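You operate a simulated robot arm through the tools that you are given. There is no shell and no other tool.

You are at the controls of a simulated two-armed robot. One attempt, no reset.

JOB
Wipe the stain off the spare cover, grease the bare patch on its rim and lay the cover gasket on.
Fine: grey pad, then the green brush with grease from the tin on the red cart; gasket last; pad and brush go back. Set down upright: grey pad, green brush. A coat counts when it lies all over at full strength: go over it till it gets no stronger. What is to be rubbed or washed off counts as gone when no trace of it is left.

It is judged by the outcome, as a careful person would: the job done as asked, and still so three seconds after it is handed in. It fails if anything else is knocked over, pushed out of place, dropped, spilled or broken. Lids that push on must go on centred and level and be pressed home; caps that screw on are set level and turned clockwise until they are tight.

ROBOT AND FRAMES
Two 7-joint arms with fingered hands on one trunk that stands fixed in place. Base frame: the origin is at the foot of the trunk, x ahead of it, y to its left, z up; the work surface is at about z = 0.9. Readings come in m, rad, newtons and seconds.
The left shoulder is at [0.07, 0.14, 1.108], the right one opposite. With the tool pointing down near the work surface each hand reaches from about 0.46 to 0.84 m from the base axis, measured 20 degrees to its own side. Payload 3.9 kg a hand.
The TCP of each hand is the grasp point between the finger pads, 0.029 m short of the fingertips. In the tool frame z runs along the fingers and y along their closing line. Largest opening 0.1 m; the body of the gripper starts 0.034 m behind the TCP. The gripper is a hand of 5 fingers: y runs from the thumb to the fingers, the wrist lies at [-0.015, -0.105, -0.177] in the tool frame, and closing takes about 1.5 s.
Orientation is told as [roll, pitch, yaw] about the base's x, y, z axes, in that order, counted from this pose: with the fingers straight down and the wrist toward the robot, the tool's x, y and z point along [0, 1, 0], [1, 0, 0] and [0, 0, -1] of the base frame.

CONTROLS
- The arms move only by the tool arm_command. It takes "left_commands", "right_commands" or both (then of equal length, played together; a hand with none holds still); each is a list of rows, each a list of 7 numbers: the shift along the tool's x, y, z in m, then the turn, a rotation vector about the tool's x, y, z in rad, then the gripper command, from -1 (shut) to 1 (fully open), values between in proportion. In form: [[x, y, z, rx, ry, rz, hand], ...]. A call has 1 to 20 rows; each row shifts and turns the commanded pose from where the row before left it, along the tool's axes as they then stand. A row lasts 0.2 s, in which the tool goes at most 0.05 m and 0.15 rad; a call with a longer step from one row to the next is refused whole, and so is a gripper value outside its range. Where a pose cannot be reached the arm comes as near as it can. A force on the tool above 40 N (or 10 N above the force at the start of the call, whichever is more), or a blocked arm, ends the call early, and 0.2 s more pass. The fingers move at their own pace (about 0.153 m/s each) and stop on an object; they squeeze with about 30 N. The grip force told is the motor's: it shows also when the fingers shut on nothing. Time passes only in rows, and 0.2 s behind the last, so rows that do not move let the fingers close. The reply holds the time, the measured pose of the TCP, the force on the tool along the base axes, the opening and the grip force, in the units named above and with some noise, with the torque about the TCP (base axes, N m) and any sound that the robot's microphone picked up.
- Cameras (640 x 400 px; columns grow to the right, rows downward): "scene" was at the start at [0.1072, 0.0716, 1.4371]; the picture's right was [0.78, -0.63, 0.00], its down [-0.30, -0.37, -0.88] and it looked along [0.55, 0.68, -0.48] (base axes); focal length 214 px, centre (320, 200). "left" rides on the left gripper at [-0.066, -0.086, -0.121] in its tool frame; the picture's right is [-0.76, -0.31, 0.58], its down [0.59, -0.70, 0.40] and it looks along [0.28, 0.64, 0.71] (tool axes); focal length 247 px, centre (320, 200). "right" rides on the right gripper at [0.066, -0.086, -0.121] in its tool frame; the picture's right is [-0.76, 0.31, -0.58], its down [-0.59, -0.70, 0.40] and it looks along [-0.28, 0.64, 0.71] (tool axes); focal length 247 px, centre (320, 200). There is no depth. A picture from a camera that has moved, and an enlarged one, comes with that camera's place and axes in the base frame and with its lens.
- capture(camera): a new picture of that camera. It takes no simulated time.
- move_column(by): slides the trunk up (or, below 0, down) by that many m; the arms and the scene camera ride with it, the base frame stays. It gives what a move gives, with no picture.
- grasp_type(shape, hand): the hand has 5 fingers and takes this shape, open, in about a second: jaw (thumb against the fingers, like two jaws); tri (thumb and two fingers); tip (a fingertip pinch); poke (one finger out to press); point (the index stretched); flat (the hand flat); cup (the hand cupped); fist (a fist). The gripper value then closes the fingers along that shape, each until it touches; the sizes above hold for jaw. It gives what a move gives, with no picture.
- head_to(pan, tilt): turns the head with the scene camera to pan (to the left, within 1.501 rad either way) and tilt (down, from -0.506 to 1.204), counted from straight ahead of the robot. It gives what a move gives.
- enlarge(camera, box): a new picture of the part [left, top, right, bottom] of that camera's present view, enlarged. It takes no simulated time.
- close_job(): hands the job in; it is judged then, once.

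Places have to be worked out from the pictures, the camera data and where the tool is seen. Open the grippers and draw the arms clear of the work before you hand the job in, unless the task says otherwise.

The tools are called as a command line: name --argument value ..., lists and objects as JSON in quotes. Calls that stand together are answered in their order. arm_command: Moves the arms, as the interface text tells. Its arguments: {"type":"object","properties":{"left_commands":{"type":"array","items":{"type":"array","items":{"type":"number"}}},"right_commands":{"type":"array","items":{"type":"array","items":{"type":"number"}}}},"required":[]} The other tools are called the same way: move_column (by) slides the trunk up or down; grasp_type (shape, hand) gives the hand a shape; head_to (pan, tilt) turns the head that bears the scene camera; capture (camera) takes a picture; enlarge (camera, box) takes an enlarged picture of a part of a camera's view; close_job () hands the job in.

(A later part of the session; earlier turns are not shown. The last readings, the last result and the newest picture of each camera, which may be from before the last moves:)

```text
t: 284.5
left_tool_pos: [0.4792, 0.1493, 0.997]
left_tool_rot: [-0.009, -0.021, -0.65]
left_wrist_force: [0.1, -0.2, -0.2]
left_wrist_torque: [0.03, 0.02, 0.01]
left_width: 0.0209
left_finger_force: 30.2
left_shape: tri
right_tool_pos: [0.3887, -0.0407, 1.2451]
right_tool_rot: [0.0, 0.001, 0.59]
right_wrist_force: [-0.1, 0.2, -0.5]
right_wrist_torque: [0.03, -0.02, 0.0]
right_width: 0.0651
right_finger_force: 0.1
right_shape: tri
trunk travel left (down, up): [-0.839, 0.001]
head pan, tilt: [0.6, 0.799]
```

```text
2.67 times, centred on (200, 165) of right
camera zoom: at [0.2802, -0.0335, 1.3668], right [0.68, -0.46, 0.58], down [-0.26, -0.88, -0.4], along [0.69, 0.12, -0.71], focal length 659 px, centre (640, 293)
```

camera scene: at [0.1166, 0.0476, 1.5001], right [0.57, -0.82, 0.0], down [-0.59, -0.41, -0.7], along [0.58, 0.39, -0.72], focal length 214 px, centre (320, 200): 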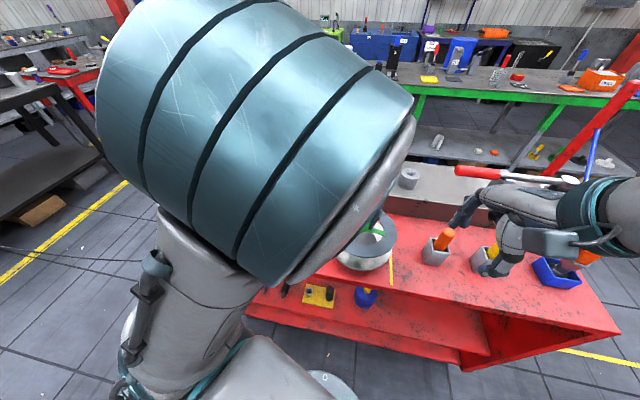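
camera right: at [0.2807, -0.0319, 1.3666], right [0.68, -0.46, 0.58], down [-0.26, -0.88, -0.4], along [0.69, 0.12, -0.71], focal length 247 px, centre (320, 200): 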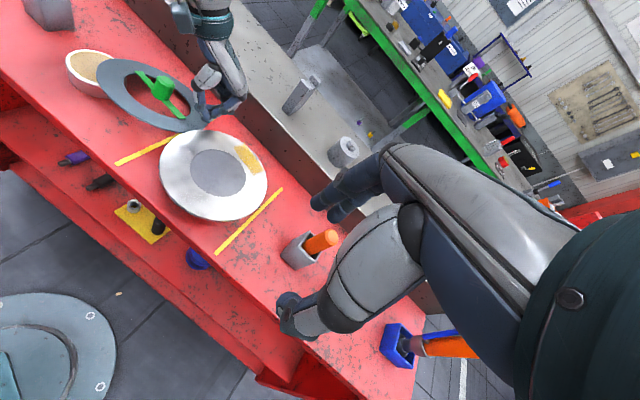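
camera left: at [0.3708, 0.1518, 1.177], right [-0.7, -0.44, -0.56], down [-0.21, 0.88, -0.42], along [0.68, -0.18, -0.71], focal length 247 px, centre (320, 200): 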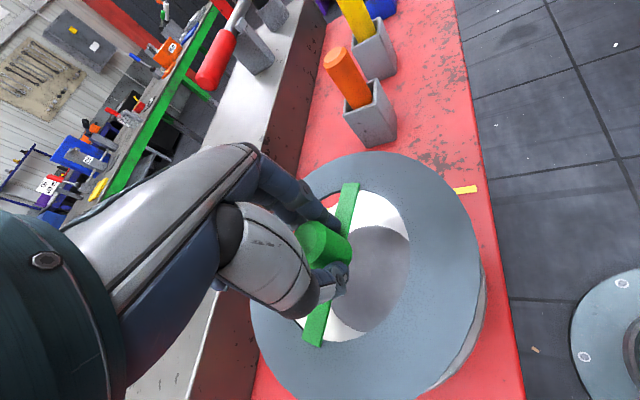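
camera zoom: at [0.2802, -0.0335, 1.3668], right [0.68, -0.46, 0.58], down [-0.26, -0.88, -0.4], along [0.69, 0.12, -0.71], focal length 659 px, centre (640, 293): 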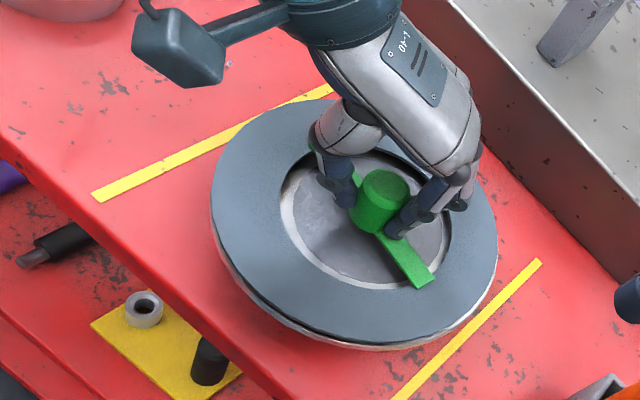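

Nearly touching; a couple more small steps to contact.

arm_command --left_commands '[[0, 0, 0.0015, 0, 0, 0, -1], [0, 0, 0, 0, 0, 0, -1]]'

arm_command --left_commands '[[0, 0, 0.0015, 0, 0, 0, -1], [0, 0, 0, 0, 0, 0, -1]]'

enlarge --camera "right" --box '[110, 90, 290, 240]'

```text
t: 285.1
left_tool_pos: [0.4793, 0.1485, 0.9958]
left_tool_rot: [-0.008, -0.018, -0.65]
left_wrist_force: [0.4, -1.2, -0.8]
left_wrist_torque: [-0.01, -0.02, 0.05]
left_width: 0.0209
left_finger_force: 30.0
left_shape: tri
right_tool_pos: [0.3884, -0.0403, 1.2446]
right_tool_rot: [0.0, 0.002, 0.592]
right_wrist_force: [0.6, -0.4, 0.8]
right_wrist_torque: [-0.03, 0.02, 0.04]
right_width: 0.0651
right_finger_force: 0.1
right_shape: tri
trunk travel left (down, up): [-0.839, 0.001]
head pan, tilt: [0.6, 0.799]
```

```text
t: 285.7
left_tool_pos: [0.4774, 0.1499, 0.9919]
left_tool_rot: [-0.007, -0.016, -0.649]
left_wrist_force: [0.1, 0.1, -0.8]
left_wrist_torque: [0.0, -0.01, 0.03]
left_width: 0.021
left_finger_force: 29.8
left_shape: tri
right_tool_pos: [0.3883, -0.0418, 1.2447]
right_tool_rot: [0.0, -0.001, 0.594]
right_wrist_force: [-0.4, 0.3, 0.5]
right_wrist_torque: [-0.01, -0.02, -0.03]
right_width: 0.065
right_finger_force: 0.0
right_shape: tri
trunk travel left (down, up): [-0.839, 0.001]
head pan, tilt: [0.6, 0.799]
```

```text
2.67 times, centred on (200, 165) of right
camera zoom: at [0.2802, -0.0334, 1.3668], right [0.68, -0.46, 0.58], down [-0.26, -0.88, -0.4], along [0.69, 0.12, -0.71], focal length 659 px, centre (640, 293)
```

zoom: 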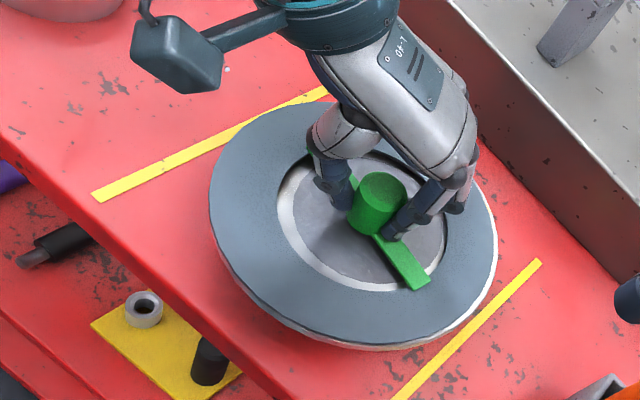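

arm_command --left_commands '[[0, 0, 0.0015, 0, 0, 0, -1], [0, 0, 0, 0, 0, 0, -1]]'

arm_command --left_commands '[[0, 0, 0.001, 0, 0, 0, -1], [0, 0, 0, 0, 0, 0, -1]]'

enlarge --camera "scene" --box '[310, 190, 430, 290]'

```text
t: 286.3
left_tool_pos: [0.4789, 0.1498, 0.9912]
left_tool_rot: [-0.008, -0.014, -0.65]
left_wrist_force: [-0.3, -0.3, -0.5]
left_wrist_torque: [-0.02, -0.02, 0.0]
left_width: 0.0209
left_finger_force: 30.5
left_shape: tri
right_tool_pos: [0.3891, -0.0413, 1.2444]
right_tool_rot: [0.001, -0.001, 0.593]
right_wrist_force: [0.7, -0.4, -0.8]
right_wrist_torque: [0.01, 0.0, 0.0]
right_width: 0.0653
right_finger_force: 0.1
right_shape: tri
trunk travel left (down, up): [-0.839, 0.001]
head pan, tilt: [0.6, 0.799]
```

```text
t: 286.9
left_tool_pos: [0.4766, 0.1488, 0.9895]
left_tool_rot: [-0.007, -0.01, -0.65]
left_wrist_force: [0.8, 0.3, -0.4]
left_wrist_torque: [-0.02, 0.02, 0.01]
left_width: 0.0209
left_finger_force: 30.3
left_shape: tri
right_tool_pos: [0.3899, -0.0407, 1.2448]
right_tool_rot: [0.001, 0.0, 0.592]
right_wrist_force: [0.5, 0.5, -0.1]
right_wrist_torque: [0.0, -0.02, 0.0]
right_width: 0.0651
right_finger_force: 0.2
right_shape: tri
trunk travel left (down, up): [-0.839, 0.001]
head pan, tilt: [0.6, 0.799]
```

```text
4.00 times, centred on (370, 240) of scene
camera zoom: at [0.1164, 0.0466, 1.5001], right [0.56, -0.83, 0.0], down [-0.59, -0.41, -0.7], along [0.58, 0.39, -0.72], focal length 858 px, centre (120, 40)
```

zoom: 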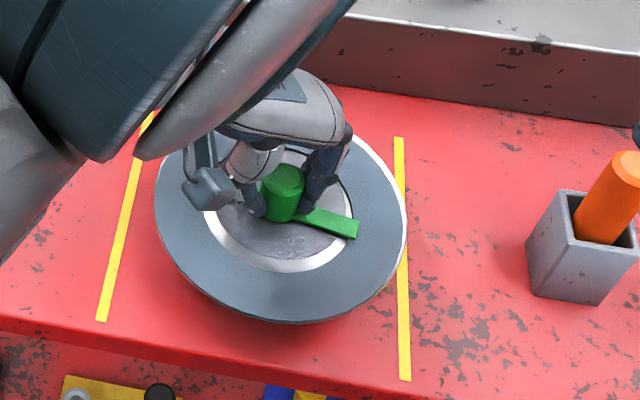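

The scene view shows a thin sliver of the cover on the far-right side, so the gasket should go about (+3, −2) mm. I shift while it is still just clear, and check again.

arm_command --left_commands '[[0.0002, 0.0036, -0.001, 0, 0, 0, -1], [0, 0, 0, 0, 0, 0, -1]]'

enlarge --camera "scene" --box '[330, 205, 420, 280]'

enlarge --camera "right" --box '[120, 100, 270, 225]'

enlarge --camera "left" --box '[240, 140, 520, 400]'

```text
t: 287.5
left_tool_pos: [0.4803, 0.1482, 0.9895]
left_tool_rot: [-0.011, -0.012, -0.651]
left_wrist_force: [-0.6, 0.9, -0.9]
left_wrist_torque: [-0.05, -0.05, -0.01]
left_width: 0.021
left_finger_force: 29.8
left_shape: tri
right_tool_pos: [0.3895, -0.0408, 1.244]
right_tool_rot: [0.0, 0.0, 0.593]
right_wrist_force: [0.8, 0.3, 0.3]
right_wrist_torque: [0.0, 0.03, -0.01]
right_width: 0.0651
right_finger_force: 0.0
right_shape: tri
trunk travel left (down, up): [-0.839, 0.001]
head pan, tilt: [0.6, 0.799]
```

```text
5.33 times, centred on (375, 242) of scene
camera zoom: at [0.1164, 0.0466, 1.5001], right [0.56, -0.83, 0.0], down [-0.59, -0.41, -0.7], along [0.58, 0.39, -0.72], focal length 1144 px, centre (27, -27)
```

zoom: 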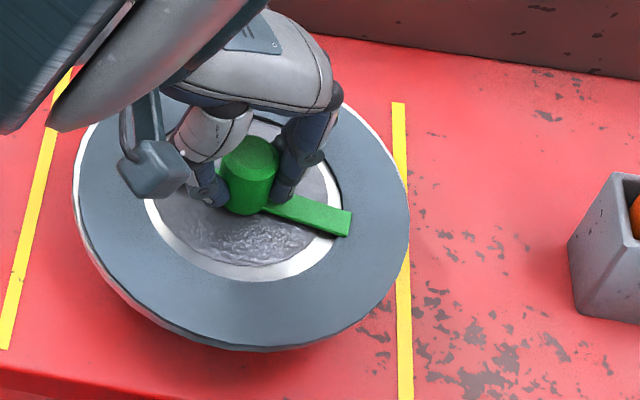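

```text
3.20 times, centred on (195, 162) of right
camera zoom: at [0.2802, -0.0335, 1.3668], right [0.68, -0.46, 0.58], down [-0.26, -0.88, -0.4], along [0.69, 0.12, -0.71], focal length 790 px, centre (720, 320)
```

zoom: 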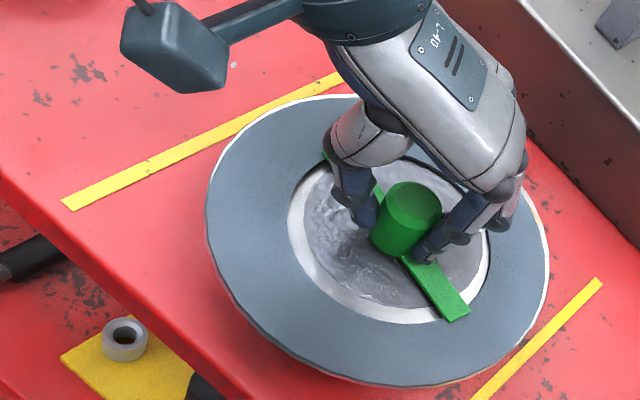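

```text
1.54 times, centred on (380, 270) of left
camera zoom: at [0.3714, 0.1488, 1.1108], right [-0.7, -0.42, -0.57], down [-0.2, 0.89, -0.41], along [0.68, -0.17, -0.71], focal length 380 px, centre (228, 92)
```

zoom: 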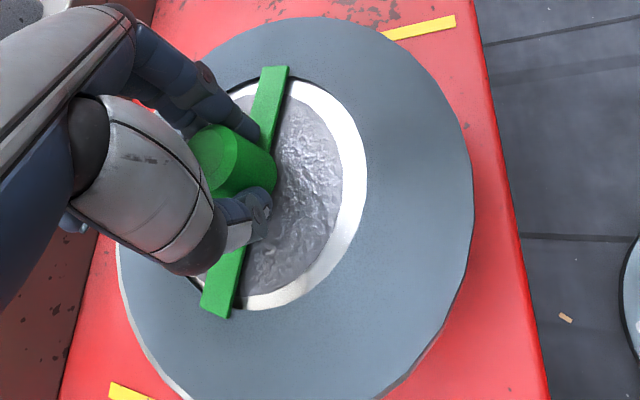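

The gasket is now concentric with the cover (even white slivers all around). I lower until it rests.

arm_command --left_commands '[[0, 0, 0.0015, 0, 0, 0, -1], [0, 0, 0, 0, 0, 0, -1]]'

arm_command --left_commands '[[0, 0, 0.0015, 0, 0, 0, -1], [0, 0, 0, 0, 0, 0, -1]]'

```text
t: 288.1
left_tool_pos: [0.4789, 0.1478, 0.9879]
left_tool_rot: [-0.009, -0.01, -0.651]
left_wrist_force: [0.1, -0.1, 0.4]
left_wrist_torque: [-0.05, -0.11, 0.0]
left_width: 0.021
left_finger_force: 29.2
left_shape: tri
right_tool_pos: [0.3897, -0.041, 1.2458]
right_tool_rot: [0.0, -0.001, 0.592]
right_wrist_force: [0.9, 0.5, -0.4]
right_wrist_torque: [-0.03, 0.0, 0.0]
right_width: 0.0649
right_finger_force: 0.0
right_shape: tri
trunk travel left (down, up): [-0.839, 0.001]
head pan, tilt: [0.6, 0.799]
```

```text
t: 288.7
left_tool_pos: [0.4781, 0.1477, 0.9873]
left_tool_rot: [-0.007, -0.01, -0.655]
left_wrist_force: [-0.1, -1.4, 5.0]
left_wrist_torque: [-0.12, -0.09, 0.02]
left_width: 0.0212
left_finger_force: 30.0
left_shape: tri
right_tool_pos: [0.3887, -0.0424, 1.2448]
right_tool_rot: [0.001, -0.001, 0.593]
right_wrist_force: [-0.4, 0.1, -0.5]
right_wrist_torque: [-0.02, 0.02, 0.0]
right_width: 0.0651
right_finger_force: 0.0
right_shape: tri
trunk travel left (down, up): [-0.839, 0.001]
head pan, tilt: [0.6, 0.799]
```

It rests with 5 N. A quick look at the centring before letting go.

enlarge --camera "scene" --box '[330, 205, 420, 280]'

enlarge --camera "right" --box '[120, 100, 270, 225]'

```text
5.33 times, centred on (375, 242) of scene
camera zoom: at [0.1157, 0.0459, 1.5003], right [0.56, -0.83, 0.0], down [-0.59, -0.4, -0.7], along [0.58, 0.39, -0.72], focal length 1144 px, centre (27, -27)
```

zoom: 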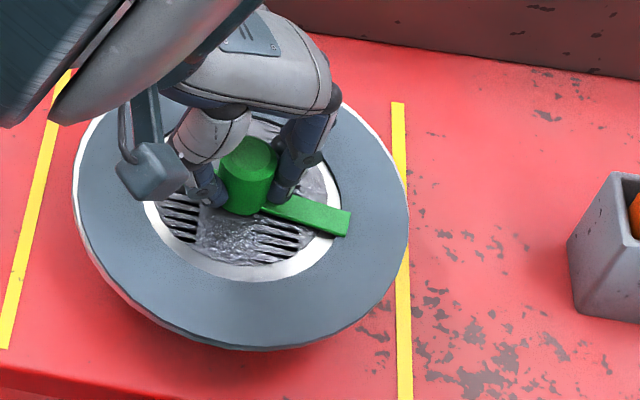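

```text
3.20 times, centred on (195, 162) of right
camera zoom: at [0.2796, -0.0341, 1.367], right [0.68, -0.46, 0.58], down [-0.26, -0.88, -0.4], along [0.69, 0.12, -0.71], focal length 790 px, centre (720, 320)
```

zoom: 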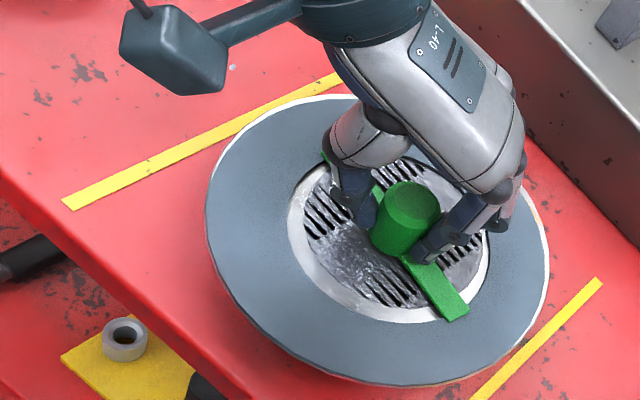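

Centred. I open the fingers gently and look.

arm_command --left_commands '[[0, 0, -0.0005, 0, 0, 0, -1], [0, 0, 0, 0, 0, 0, -0.4], [0, 0, 0, 0, 0, 0, 0], [0, 0, 0, 0, 0, 0, 0.3], [0, 0, 0, 0, 0, 0, 0.3]]'

enlarge --camera "right" --box '[120, 100, 270, 225]'

enlarge --camera "left" --box '[240, 140, 440, 320]'

```text
t: 289.9
left_tool_pos: [0.4785, 0.1484, 0.9845]
left_tool_rot: [-0.007, -0.006, -0.652]
left_wrist_force: [0.4, 0.0, 0.1]
left_wrist_torque: [0.0, 0.05, -0.01]
left_width: 0.0648
left_finger_force: 0.0
left_shape: tri
right_tool_pos: [0.3897, -0.0411, 1.2447]
right_tool_rot: [0.0, -0.002, 0.591]
right_wrist_force: [-0.5, 0.1, -0.3]
right_wrist_torque: [0.03, -0.01, -0.03]
right_width: 0.0651
right_finger_force: 0.0
right_shape: tri
trunk travel left (down, up): [-0.839, 0.001]
head pan, tilt: [0.6, 0.799]
```

```text
3.20 times, centred on (195, 162) of right
camera zoom: at [0.2804, -0.0332, 1.3667], right [0.68, -0.46, 0.58], down [-0.26, -0.88, -0.4], along [0.69, 0.12, -0.71], focal length 790 px, centre (720, 320)
```

zoom: 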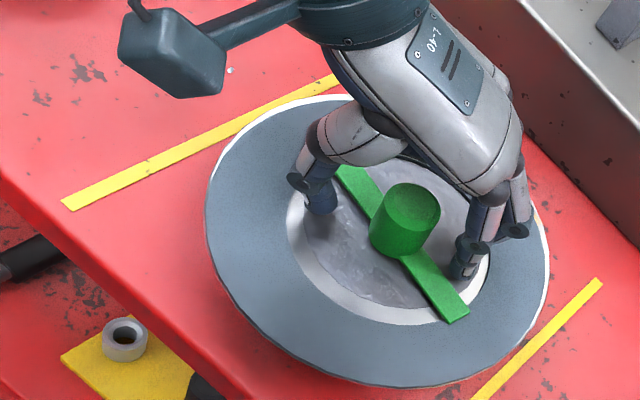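

```text
2.22 times, centred on (340, 230) of left
camera zoom: at [0.3711, 0.1494, 1.1074], right [-0.7, -0.42, -0.57], down [-0.2, 0.89, -0.41], along [0.68, -0.17, -0.71], focal length 549 px, centre (276, 133)
```

zoom: 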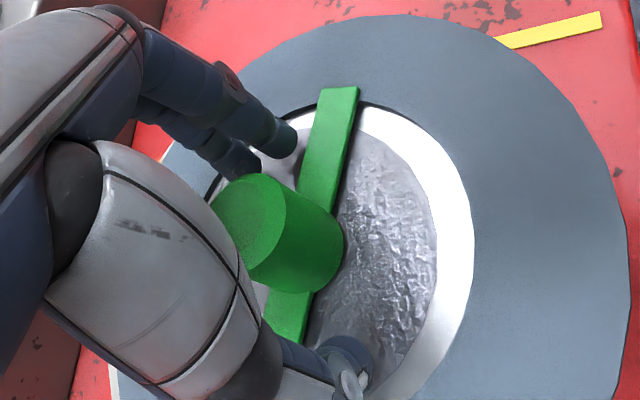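

Released; the gasket lies still. I raise the hand straight up in small steps to clear the knob.

arm_command --left_commands '[[0, 0, -0.012, 0, 0, 0, 0.3], [0, 0, -0.012, 0, 0, 0, 0.3], [0, 0, -0.012, 0, 0, 0, 0.3], [0, 0, 0, 0, 0, 0, 0.3]]'

enlarge --camera "right" --box '[120, 100, 270, 225]'

```text
t: 290.9
left_tool_pos: [0.4804, 0.1478, 1.0236]
left_tool_rot: [-0.008, -0.009, -0.654]
left_wrist_force: [0.2, -0.5, 0.3]
left_wrist_torque: [0.03, 0.05, -0.01]
left_width: 0.0649
left_finger_force: 0.0
left_shape: tri
right_tool_pos: [0.3889, -0.0413, 1.2446]
right_tool_rot: [0.0, -0.001, 0.591]
right_wrist_force: [-0.3, -0.7, -0.5]
right_wrist_torque: [-0.01, 0.02, 0.06]
right_width: 0.0652
right_finger_force: 0.0
right_shape: tri
trunk travel left (down, up): [-0.839, 0.001]
head pan, tilt: [0.6, 0.799]
```

```text
3.20 times, centred on (195, 162) of right
camera zoom: at [0.2802, -0.0335, 1.3668], right [0.68, -0.46, 0.58], down [-0.26, -0.88, -0.4], along [0.69, 0.12, -0.71], focal length 790 px, centre (720, 320)
```

zoom: 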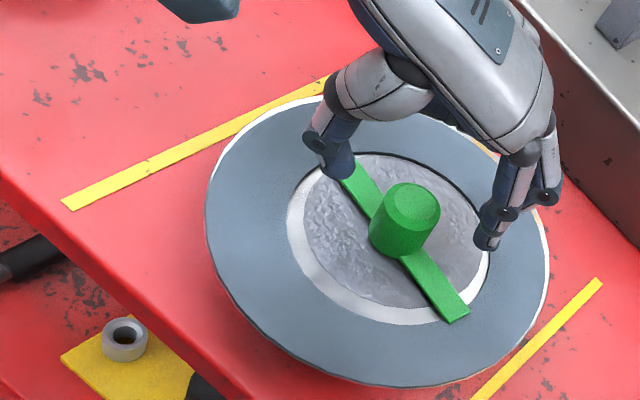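

arm_command --left_commands '[[0, 0, -0.015, 0, 0, 0, 0.3], [0, 0, -0.015, 0, 0, 0, 0.3], [0, 0, -0.012, 0, 0, 0, 0.3], [0, 0, 0, 0, 0, 0, 0.3]]'

arm_command --left_commands '[[0.0273, -0.026, 0, 0, 0, 0, 0.3], [0.0273, -0.026, 0, 0, 0, 0, 0.3], [0.0273, -0.026, -0.005, 0, 0, 0, 0.3], [0.0273, -0.026, -0.01, 0, 0, 0, 0.3], [0.0273, -0.026, -0.01, 0, 0, 0, 0.3], [0.02, -0.03, -0.02, 0, 0, 0, 0.3], [0.02, -0.03, -0.02, 0, 0, 0, 0.3], [0.02, -0.03, -0.02, 0, 0, 0, 0.3]]'

capture --camera "scene"

capture --camera "right"

capture --camera "left"

```text
t: 291.9
left_tool_pos: [0.4791, 0.1495, 1.064]
left_tool_rot: [-0.021, -0.015, -0.646]
left_wrist_force: [-0.5, 0.3, 0.2]
left_wrist_torque: [0.02, -0.01, 0.0]
left_width: 0.0647
left_finger_force: 0.0
left_shape: tri
right_tool_pos: [0.3881, -0.0415, 1.2435]
right_tool_rot: [0.0, -0.001, 0.592]
right_wrist_force: [-0.6, 0.3, -0.4]
right_wrist_torque: [0.03, -0.01, 0.02]
right_width: 0.0653
right_finger_force: 0.0
right_shape: tri
trunk travel left (down, up): [-0.839, 0.001]
head pan, tilt: [0.6, 0.799]
```

```text
t: 293.7
left_tool_pos: [0.4253, 0.4379, 1.1486]
left_tool_rot: [0.001, 0.0, -0.66]
left_wrist_force: [0.7, 0.0, 0.7]
left_wrist_torque: [-0.01, -0.01, 0.01]
left_width: 0.0649
left_finger_force: 0.0
left_shape: tri
right_tool_pos: [0.3891, -0.0389, 1.2443]
right_tool_rot: [-0.001, 0.001, 0.592]
right_wrist_force: [-0.3, 0.1, -0.5]
right_wrist_torque: [-0.01, 0.02, -0.02]
right_width: 0.0647
right_finger_force: 0.1
right_shape: tri
trunk travel left (down, up): [-0.839, 0.001]
head pan, tilt: [0.6, 0.799]
```

```text
taken
camera scene: at [0.1162, 0.0483, 1.5001], right [0.57, -0.83, 0.0], down [-0.59, -0.41, -0.7], along [0.58, 0.39, -0.72], focal length 214 px, centre (320, 200)
```

scene: 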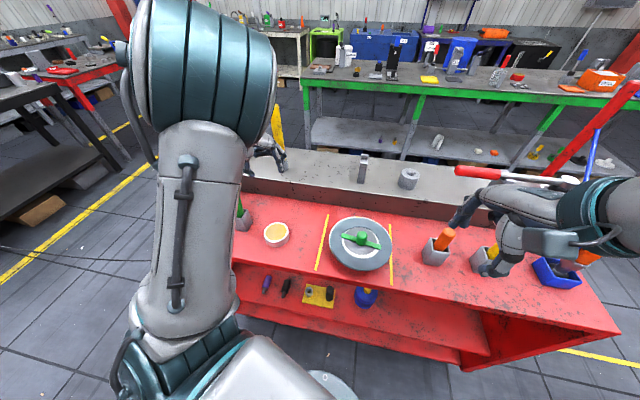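

```text
taken
camera right: at [0.28, -0.0319, 1.3668], right [0.68, -0.46, 0.58], down [-0.26, -0.88, -0.4], along [0.69, 0.12, -0.71], focal length 247 px, centre (320, 200)
```

right: 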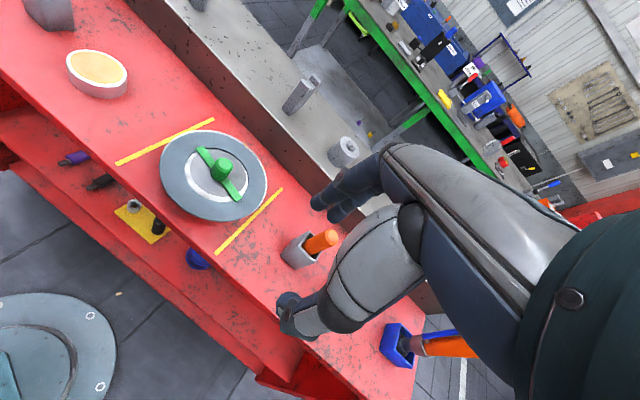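

```text
taken
camera left: at [0.3162, 0.4396, 1.2693], right [-0.71, -0.41, -0.58], down [-0.2, 0.9, -0.4], along [0.68, -0.17, -0.71], focal length 247 px, centre (320, 200)
```

left: 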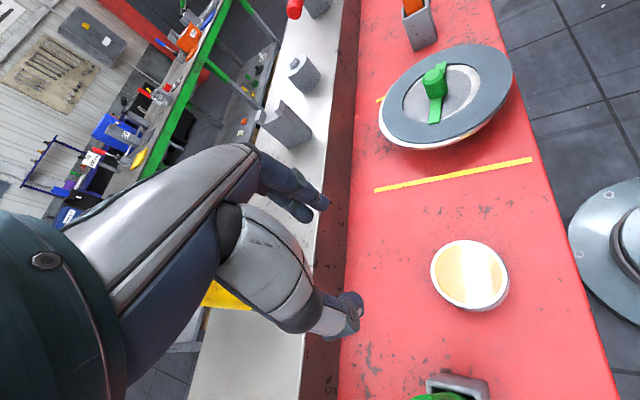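

The gasket lies on the cover. I zoom in from all three cameras to check that it is centred and level.

enlarge --camera "scene" --box '[315, 200, 410, 285]'

enlarge --camera "right" --box '[145, 115, 285, 235]'

enlarge --camera "left" --box '[365, 30, 525, 160]'

```text
4.71 times, centred on (362, 242) of scene
camera zoom: at [0.1162, 0.0483, 1.5001], right [0.57, -0.83, 0.0], down [-0.59, -0.41, -0.7], along [0.58, 0.39, -0.72], focal length 1009 px, centre (120, 0)
```

zoom: 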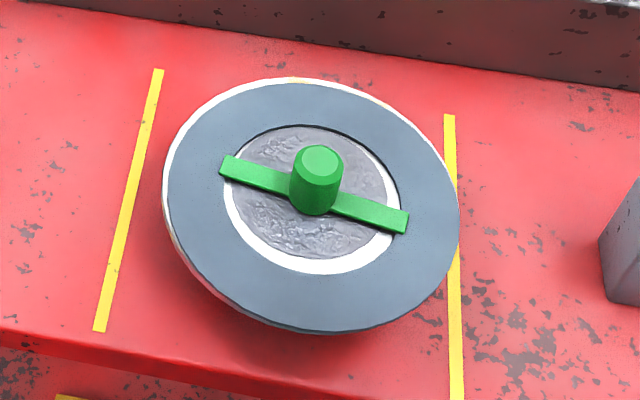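

```text
3.33 times, centred on (215, 175) of right
camera zoom: at [0.28, -0.0319, 1.3668], right [0.68, -0.46, 0.58], down [-0.26, -0.88, -0.4], along [0.69, 0.12, -0.71], focal length 823 px, centre (670, 283)
```

zoom: 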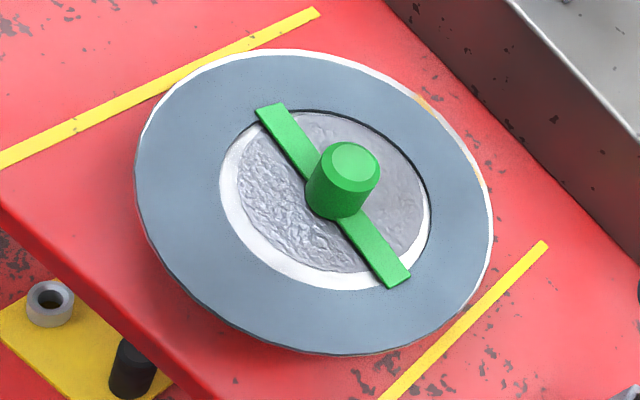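

```text
3.08 times, centred on (445, 95) of left
camera zoom: at [0.3162, 0.4396, 1.2693], right [-0.71, -0.41, -0.58], down [-0.2, 0.9, -0.4], along [0.68, -0.17, -0.71], focal length 760 px, centre (-65, 523)
```

zoom: 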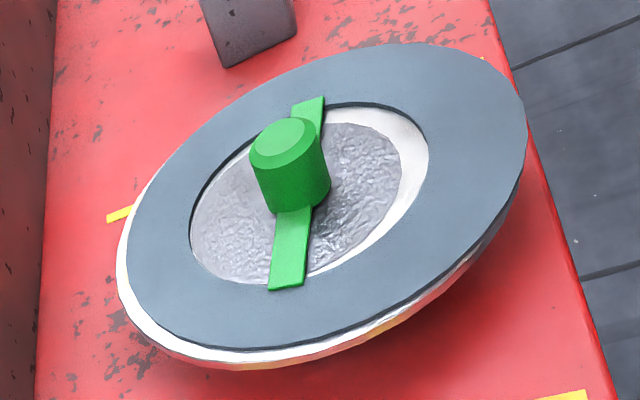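

The gasket lies flat, but the white band inside its hole shows it sits ~5 mm too far toward the robot (it crept on release). I'll go back, re-grip the knob, and shift it by that amount.

arm_command --left_commands '[[-0.0246, 0.0271, 0.005, 0, 0, 0, 0.3], [-0.0246, 0.0271, 0.01, 0, 0, 0, 0.3], [-0.0246, 0.0271, 0.012, 0, 0, 0, 0.3], [-0.0246, 0.0271, 0.012, 0, 0, 0, 0.3], [-0.0246, 0.0271, 0.012, 0, 0, 0, 0.3], [-0.0246, 0.0271, 0.012, 0, 0, 0, 0.3], [-0.0246, 0.0271, 0.01, 0, 0, 0, 0.3], [-0.0246, 0.0271, 0, 0, 0, 0, 0.3], [0, 0, 0, 0, 0, 0, 0.3]]'

enlarge --camera "left" --box '[260, 140, 480, 360]'

```text
t: 295.7
left_tool_pos: [0.4762, 0.1508, 1.076]
left_tool_rot: [-0.019, -0.015, -0.645]
left_wrist_force: [-0.3, -0.2, 0.1]
left_wrist_torque: [-0.02, -0.03, 0.01]
left_width: 0.0647
left_finger_force: 0.2
left_shape: tri
right_tool_pos: [0.3905, -0.0414, 1.2449]
right_tool_rot: [-0.001, 0.0, 0.59]
right_wrist_force: [0.1, -0.4, -0.9]
right_wrist_torque: [0.03, 0.03, 0.0]
right_width: 0.0653
right_finger_force: 0.0
right_shape: tri
trunk travel left (down, up): [-0.839, 0.001]
head pan, tilt: [0.6, 0.799]
```

```text
1.82 times, centred on (370, 250) of left
camera zoom: at [0.3685, 0.1528, 1.1981], right [-0.7, -0.43, -0.57], down [-0.21, 0.88, -0.42], along [0.68, -0.18, -0.71], focal length 449 px, centre (229, 109)
```

zoom: 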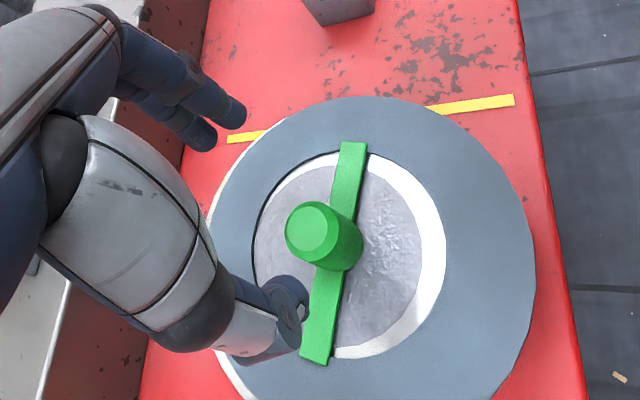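

arm_command --left_commands '[[-0.004, -0.0058, 0.015, 0, 0, 0, 0.3], [0, 0, 0.02, 0, 0, 0, 0.3], [0, 0, 0, 0, 0, 0, 0.3]]'

enlarge --camera "left" --box '[260, 140, 440, 320]'

```text
t: 296.5
left_tool_pos: [0.4699, 0.1453, 1.0468]
left_tool_rot: [-0.015, -0.026, -0.654]
left_wrist_force: [0.7, 0.1, -0.4]
left_wrist_torque: [-0.03, 0.02, -0.02]
left_width: 0.0647
left_finger_force: 0.0
left_shape: tri
right_tool_pos: [0.3889, -0.0402, 1.2454]
right_tool_rot: [0.0, 0.001, 0.591]
right_wrist_force: [-0.3, 0.4, -0.2]
right_wrist_torque: [0.0, 0.01, 0.02]
right_width: 0.0651
right_finger_force: 0.1
right_shape: tri
trunk travel left (down, up): [-0.839, 0.001]
head pan, tilt: [0.6, 0.799]
```

```text
2.22 times, centred on (350, 230) of left
camera zoom: at [0.3609, 0.1495, 1.1675], right [-0.7, -0.43, -0.57], down [-0.19, 0.88, -0.43], along [0.69, -0.18, -0.7], focal length 549 px, centre (253, 133)
```

zoom: 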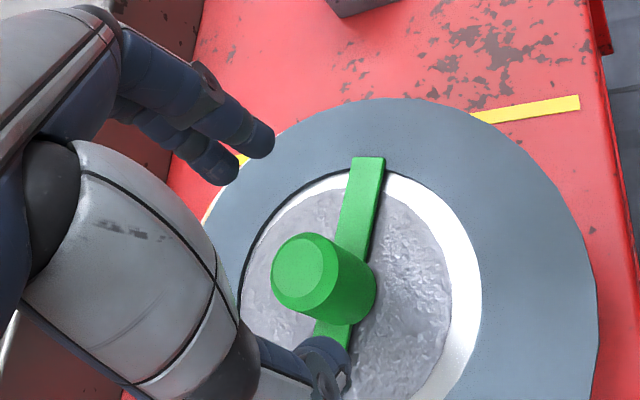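

arm_command --left_commands '[[0.001, -0.0045, 0.02, 0, 0, 0, 0.3], [0, 0, 0.02, 0, 0, 0, 0.3], [0, 0, 0.013, 0, 0, 0, 0.3], [0, 0, 0, 0, 0, 0, 0.3]]'

enlarge --camera "left" --box '[260, 140, 440, 320]'

enlarge --camera "right" --box '[145, 105, 285, 225]'

```text
t: 297.5
left_tool_pos: [0.467, 0.1518, 0.9896]
left_tool_rot: [-0.004, -0.01, -0.654]
left_wrist_force: [0.8, 0.1, -0.2]
left_wrist_torque: [0.03, 0.0, 0.0]
left_width: 0.0651
left_finger_force: 0.2
left_shape: tri
right_tool_pos: [0.3897, -0.0421, 1.2452]
right_tool_rot: [0.0, -0.002, 0.591]
right_wrist_force: [0.2, 0.7, 0.1]
right_wrist_torque: [-0.02, 0.03, 0.0]
right_width: 0.065
right_finger_force: 0.0
right_shape: tri
trunk travel left (down, up): [-0.839, 0.001]
head pan, tilt: [0.6, 0.799]
```

```text
2.22 times, centred on (350, 230) of left
camera zoom: at [0.3576, 0.1534, 1.1107], right [-0.7, -0.42, -0.58], down [-0.2, 0.89, -0.41], along [0.69, -0.17, -0.71], focal length 549 px, centre (253, 133)
```

zoom: 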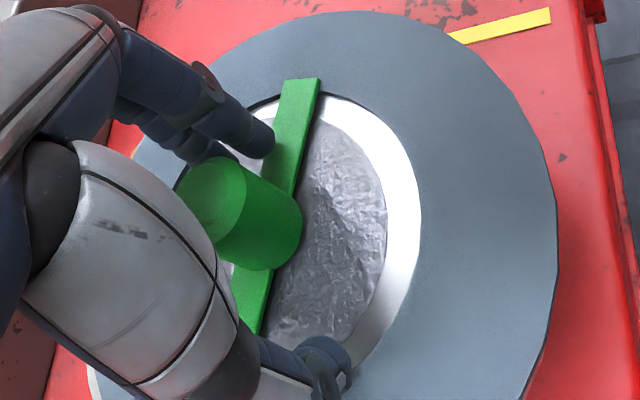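

```text
3.33 times, centred on (215, 165) of right
camera zoom: at [0.2802, -0.0334, 1.3668], right [0.68, -0.46, 0.58], down [-0.26, -0.88, -0.4], along [0.69, 0.12, -0.71], focal length 823 px, centre (670, 317)
```

zoom: 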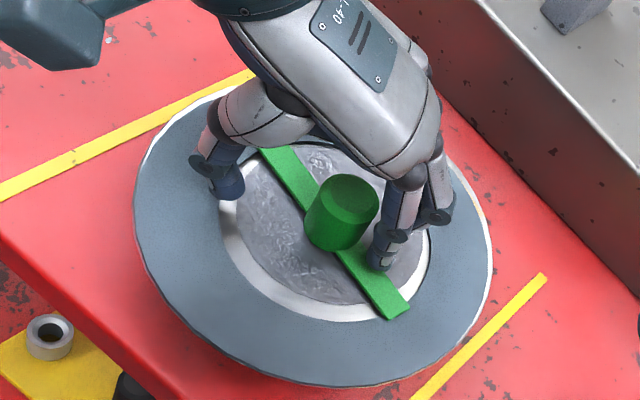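

The knob is 8 mm toward the fingers; I re-centre the hand before closing so the gasket isn't dragged.

arm_command --left_commands '[[0, 0.004, 0, 0, 0, 0, 0.3], [0, 0.004, 0, 0, 0, 0, 0.3], [0, 0, 0, 0, 0, 0, 0.3]]'

enlarge --camera "left" --box '[260, 140, 440, 320]'

enlarge --camera "right" --box '[145, 105, 285, 225]'

```text
t: 298.3
left_tool_pos: [0.4724, 0.1469, 0.9898]
left_tool_rot: [-0.007, -0.011, -0.652]
left_wrist_force: [-0.8, -0.2, -0.7]
left_wrist_torque: [0.01, 0.0, 0.01]
left_width: 0.0651
left_finger_force: 0.0
left_shape: tri
right_tool_pos: [0.3897, -0.0412, 1.2453]
right_tool_rot: [0.0, 0.001, 0.592]
right_wrist_force: [-0.2, 0.6, 0.0]
right_wrist_torque: [-0.02, 0.01, -0.02]
right_width: 0.065
right_finger_force: 0.1
right_shape: tri
trunk travel left (down, up): [-0.839, 0.001]
head pan, tilt: [0.6, 0.799]
```

```text
2.22 times, centred on (350, 230) of left
camera zoom: at [0.3648, 0.1488, 1.1108], right [-0.7, -0.42, -0.58], down [-0.2, 0.89, -0.41], along [0.68, -0.17, -0.71], focal length 549 px, centre (253, 133)
```

zoom: 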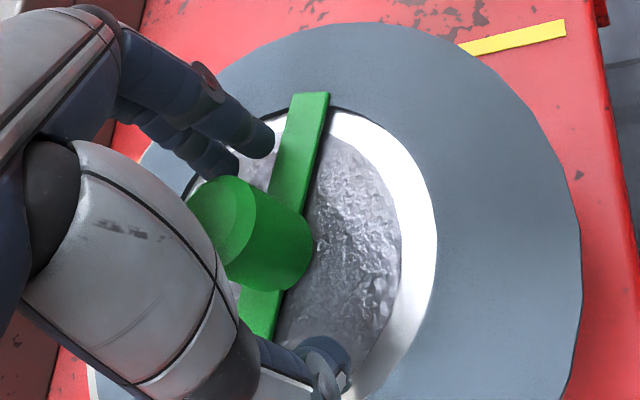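

```text
3.33 times, centred on (215, 165) of right
camera zoom: at [0.2801, -0.0335, 1.3668], right [0.68, -0.46, 0.58], down [-0.26, -0.88, -0.4], along [0.69, 0.12, -0.71], focal length 823 px, centre (670, 317)
```

zoom: 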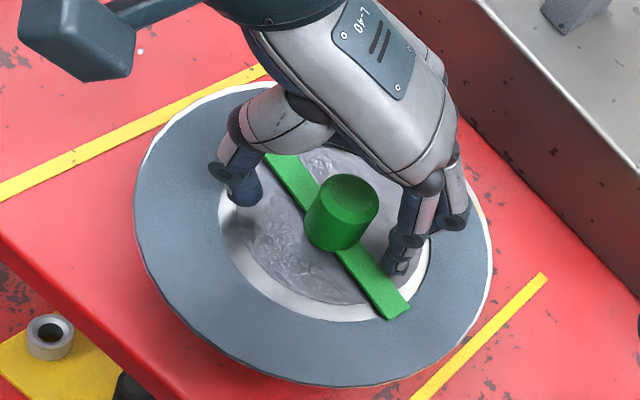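

Centred. Closing on the knob.

arm_command --left_commands '[[0, 0.002, 0, 0, 0, 0, 0.1], [0, 0, 0, 0, 0, 0, -0.3], [0, 0, 0, 0, 0, 0, -0.6], [0, 0, 0, 0, 0, 0, -1], [0, 0, 0, 0, 0, 0, -1], [0, 0, 0, 0, 0, 0, -1], [0, 0, 0, 0, 0, 0, -1], [0, 0, -0.002, 0, 0, 0, -1], [0, 0, -0.003, 0, 0, 0, -1], [0, 0, 0, 0, 0, 0, -1]]'

enlarge --camera "right" --box '[145, 105, 285, 225]'

enlarge --camera "scene" --box '[320, 200, 415, 285]'

```text
t: 300.5
left_tool_pos: [0.4723, 0.1457, 0.9918]
left_tool_rot: [-0.007, -0.003, -0.655]
left_wrist_force: [0.2, -0.5, -0.1]
left_wrist_torque: [0.0, 0.0, 0.04]
left_width: 0.0178
left_finger_force: 29.8
left_shape: tri
right_tool_pos: [0.3903, -0.0409, 1.2444]
right_tool_rot: [0.0, -0.001, 0.592]
right_wrist_force: [0.1, 1.0, -0.1]
right_wrist_torque: [0.02, -0.01, 0.01]
right_width: 0.0652
right_finger_force: 0.2
right_shape: tri
trunk travel left (down, up): [-0.839, 0.001]
head pan, tilt: [0.6, 0.799]
```

```text
3.33 times, centred on (215, 165) of right
camera zoom: at [0.2803, -0.0336, 1.3667], right [0.68, -0.46, 0.58], down [-0.26, -0.88, -0.4], along [0.69, 0.12, -0.71], focal length 823 px, centre (670, 317)
```

zoom: 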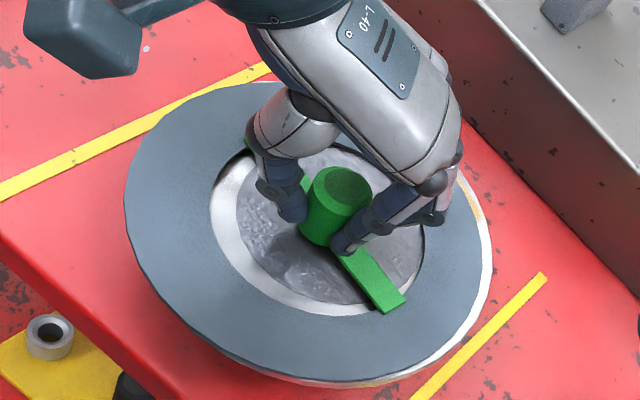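

```text
4.71 times, centred on (368, 242) of scene
camera zoom: at [0.1164, 0.0464, 1.5001], right [0.56, -0.83, 0.0], down [-0.59, -0.41, -0.7], along [0.58, 0.39, -0.72], focal length 1009 px, centre (96, 0)
```

zoom: 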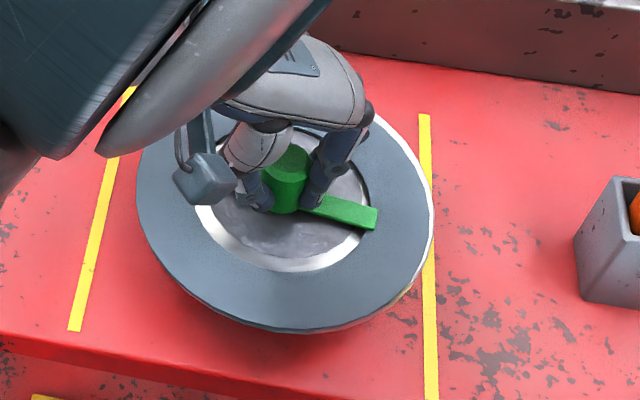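

Gripped and lifted a few millimetres. It sits about 5 mm too near the robot, so I shift it outward by (+5, −1.5) mm and re-check.

arm_command --left_commands '[[0.001, 0.0025, 0, 0, 0, 0, -1], [0.001, 0.0025, 0, 0, 0, 0, -1], [0, 0, 0, 0, 0, 0, -1]]'

enlarge --camera "right" --box '[145, 105, 285, 225]'

enlarge --camera "scene" --box '[320, 200, 415, 285]'

enlarge --camera "left" --box '[240, 140, 520, 400]'

```text
t: 301.3
left_tool_pos: [0.4797, 0.1442, 0.9945]
left_tool_rot: [-0.004, -0.009, -0.658]
left_wrist_force: [0.2, 0.5, -0.2]
left_wrist_torque: [0.01, -0.02, 0.01]
left_width: 0.0179
left_finger_force: 30.0
left_shape: tri
right_tool_pos: [0.3896, -0.0412, 1.246]
right_tool_rot: [-0.001, 0.0, 0.591]
right_wrist_force: [0.2, 0.5, -0.3]
right_wrist_torque: [0.0, 0.02, 0.02]
right_width: 0.0651
right_finger_force: 0.1
right_shape: tri
trunk travel left (down, up): [-0.839, 0.001]
head pan, tilt: [0.6, 0.799]
```

```text
3.33 times, centred on (215, 165) of right
camera zoom: at [0.2802, -0.0334, 1.3668], right [0.68, -0.46, 0.58], down [-0.26, -0.88, -0.4], along [0.69, 0.12, -0.71], focal length 823 px, centre (670, 317)
```

zoom: 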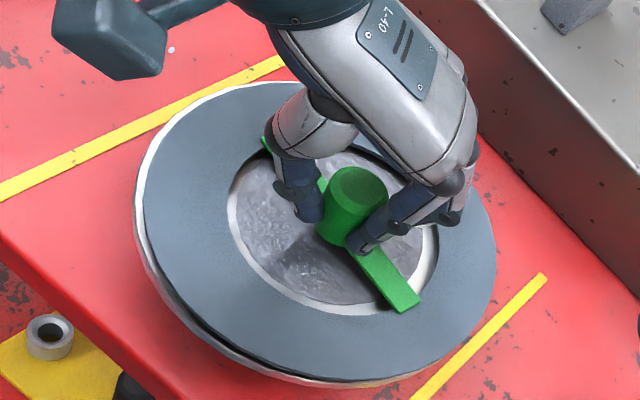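

```text
4.71 times, centred on (368, 242) of scene
camera zoom: at [0.1164, 0.0467, 1.5001], right [0.56, -0.83, 0.0], down [-0.59, -0.41, -0.7], along [0.58, 0.39, -0.72], focal length 1009 px, centre (96, 0)
```

zoom: 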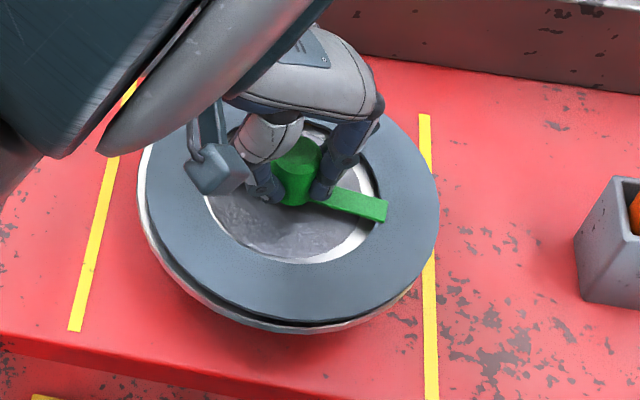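

```text
1.54 times, centred on (380, 270) of left
camera zoom: at [0.3718, 0.1453, 1.116], right [-0.7, -0.42, -0.58], down [-0.19, 0.89, -0.41], along [0.68, -0.17, -0.71], focal length 380 px, centre (228, 92)
```

zoom: 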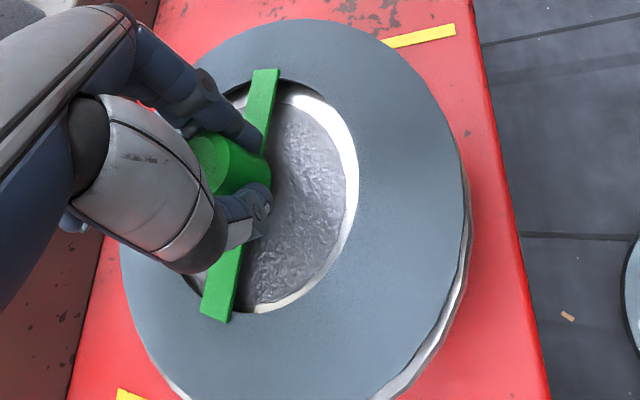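

Now it is within ~2 mm. I nudge (−1, +1.5) mm and lower in steps.

arm_command --left_commands '[[0.0009, -0.0017, 0.003, 0, 0, 0, -1], [0, 0, 0.002, 0, 0, 0, -1], [0, 0, 0, 0, 0, 0, -1]]'

arm_command --left_commands '[[0, 0, 0.0015, 0, 0, 0, -1], [0, 0, 0, 0, 0, 0, -1]]'

enlarge --camera "right" --box '[145, 105, 285, 225]'

enlarge --camera "scene" --box '[320, 200, 415, 285]'

```text
t: 302.1
left_tool_pos: [0.4781, 0.1475, 0.989]
left_tool_rot: [0.0, -0.005, -0.657]
left_wrist_force: [1.9, -1.5, 6.3]
left_wrist_torque: [-0.01, -0.08, 0.01]
left_width: 0.0184
left_finger_force: 29.6
left_shape: tri
right_tool_pos: [0.3895, -0.0429, 1.2449]
right_tool_rot: [0.0, -0.001, 0.591]
right_wrist_force: [0.3, -1.2, -0.4]
right_wrist_torque: [0.02, 0.0, 0.01]
right_width: 0.0651
right_finger_force: 0.1
right_shape: tri
trunk travel left (down, up): [-0.839, 0.001]
head pan, tilt: [0.6, 0.799]
```

```text
t: 302.7
left_tool_pos: [0.478, 0.1471, 0.9873]
left_tool_rot: [0.004, -0.002, -0.659]
left_wrist_force: [2.7, -0.6, 17.4]
left_wrist_torque: [0.03, -0.1, 0.02]
left_width: 0.0184
left_finger_force: 30.2
left_shape: tri
right_tool_pos: [0.3882, -0.0433, 1.2448]
right_tool_rot: [0.0, -0.001, 0.592]
right_wrist_force: [-0.5, 0.5, -0.2]
right_wrist_torque: [-0.03, 0.0, 0.04]
right_width: 0.0648
right_finger_force: 0.1
right_shape: tri
trunk travel left (down, up): [-0.839, 0.001]
head pan, tilt: [0.6, 0.799]
```

```text
3.33 times, centred on (215, 165) of right
camera zoom: at [0.2785, -0.0344, 1.3673], right [0.68, -0.46, 0.58], down [-0.26, -0.88, -0.4], along [0.69, 0.12, -0.71], focal length 823 px, centre (670, 317)
```

zoom: 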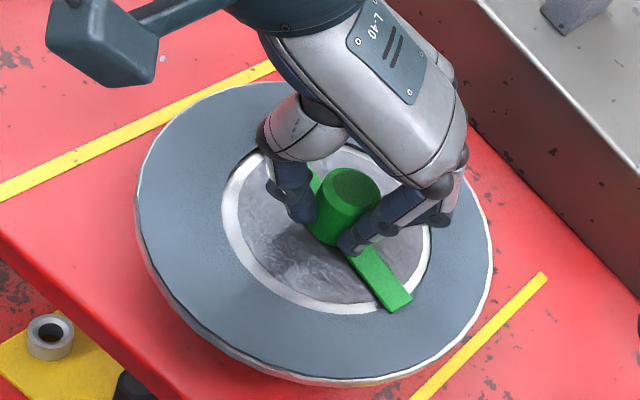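

```text
4.71 times, centred on (368, 242) of scene
camera zoom: at [0.1145, 0.0456, 1.5005], right [0.56, -0.83, 0.0], down [-0.59, -0.4, -0.7], along [0.58, 0.39, -0.72], focal length 1009 px, centre (96, 0)
```

zoom: 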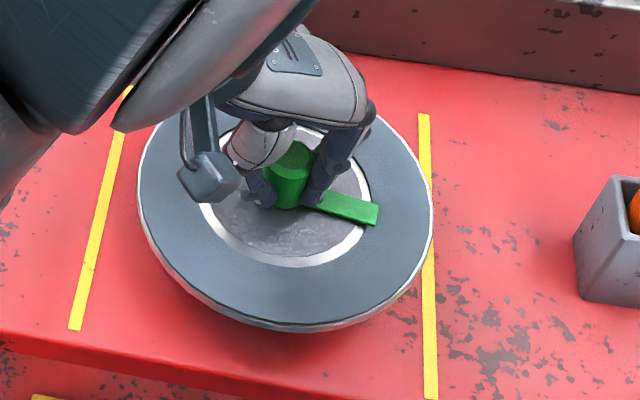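

Well centred now with thin even slivers all round. I take the load off and release slowly.

arm_command --left_commands '[[0, 0, -0.0008, 0, 0, 0, -1], [0, 0, -0.0008, 0, 0, 0, -1], [0, 0, 0, 0, 0, 0, -1]]'

arm_command --left_commands '[[0, 0, 0, 0, 0, 0, -0.55], [0, 0, 0, 0, 0, 0, -0.45], [0, 0, 0, 0, 0, 0, -0.3], [0, 0, 0, 0, 0, 0, -0.1], [0, 0, 0, 0, 0, 0, 0.1], [0, 0, 0, 0, 0, 0, 0.1]]'

enlarge --camera "right" --box '[145, 105, 285, 225]'

enlarge --camera "scene" --box '[320, 200, 415, 285]'

```text
t: 303.5
left_tool_pos: [0.4793, 0.146, 0.9882]
left_tool_rot: [0.004, 0.0, -0.66]
left_wrist_force: [4.6, -0.4, 13.2]
left_wrist_torque: [-0.01, -0.22, 0.01]
left_width: 0.0182
left_finger_force: 29.8
left_shape: tri
right_tool_pos: [0.3891, -0.0417, 1.244]
right_tool_rot: [0.001, 0.0, 0.59]
right_wrist_force: [-0.9, 0.4, -0.3]
right_wrist_torque: [0.01, 0.0, -0.02]
right_width: 0.0652
right_finger_force: 0.1
right_shape: tri
trunk travel left (down, up): [-0.839, 0.001]
head pan, tilt: [0.6, 0.799]
```

```text
t: 304.9
left_tool_pos: [0.4782, 0.1477, 0.9881]
left_tool_rot: [0.001, -0.001, -0.66]
left_wrist_force: [0.3, -0.2, 0.3]
left_wrist_torque: [0.0, 0.02, 0.01]
left_width: 0.0547
left_finger_force: 0.1
left_shape: tri
right_tool_pos: [0.3896, -0.041, 1.2447]
right_tool_rot: [-0.001, -0.001, 0.591]
right_wrist_force: [0.2, 0.1, 0.2]
right_wrist_torque: [-0.02, 0.01, -0.01]
right_width: 0.065
right_finger_force: 0.0
right_shape: tri
trunk travel left (down, up): [-0.839, 0.001]
head pan, tilt: [0.6, 0.799]
```

```text
3.33 times, centred on (215, 165) of right
camera zoom: at [0.28, -0.0335, 1.3668], right [0.68, -0.46, 0.58], down [-0.26, -0.88, -0.4], along [0.69, 0.12, -0.71], focal length 823 px, centre (670, 317)
```

zoom: 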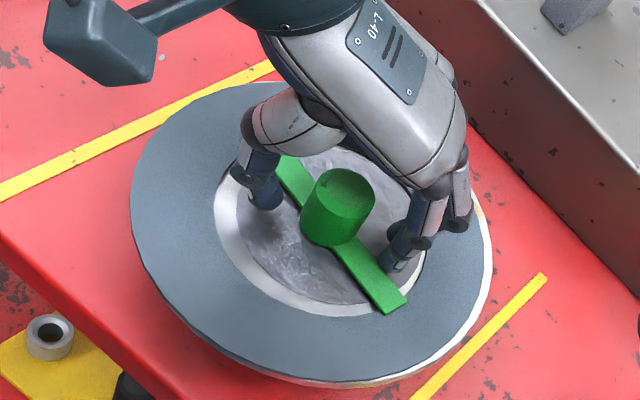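

```text
4.71 times, centred on (368, 242) of scene
camera zoom: at [0.1162, 0.0466, 1.5001], right [0.56, -0.83, 0.0], down [-0.59, -0.41, -0.7], along [0.58, 0.39, -0.72], focal length 1009 px, centre (96, 0)
```

zoom: 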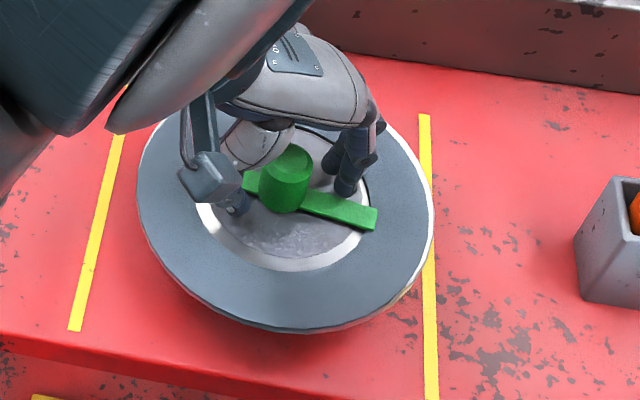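

On opening, the gasket again crept ~3.5 mm toward the thumb. Instead of re-gripping, I use the thumb (fingers open) to push the knob gently the other way by about 3 mm.

arm_command --left_commands '[[0.002, 0.005, 0, 0, 0, 0, 0.1], [0, 0.005, 0, 0, 0, 0, 0.1], [0, 0, 0, 0, 0, 0, 0.1]]'

enlarge --camera "right" --box '[145, 105, 285, 225]'

```text
t: 305.7
left_tool_pos: [0.488, 0.1434, 0.9878]
left_tool_rot: [0.001, -0.005, -0.657]
left_wrist_force: [0.4, 0.1, 0.0]
left_wrist_torque: [-0.01, 0.02, 0.02]
left_width: 0.0549
left_finger_force: 0.1
left_shape: tri
right_tool_pos: [0.3891, -0.041, 1.2444]
right_tool_rot: [-0.001, 0.001, 0.59]
right_wrist_force: [-0.5, 0.4, -0.1]
right_wrist_torque: [-0.03, -0.01, 0.01]
right_width: 0.0652
right_finger_force: 0.1
right_shape: tri
trunk travel left (down, up): [-0.839, 0.001]
head pan, tilt: [0.6, 0.799]
```

```text
3.33 times, centred on (215, 165) of right
camera zoom: at [0.2801, -0.0335, 1.3668], right [0.68, -0.46, 0.58], down [-0.26, -0.88, -0.4], along [0.69, 0.12, -0.71], focal length 823 px, centre (670, 317)
```

zoom: 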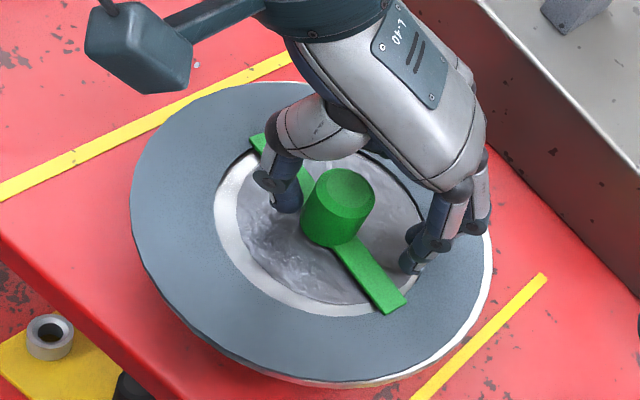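

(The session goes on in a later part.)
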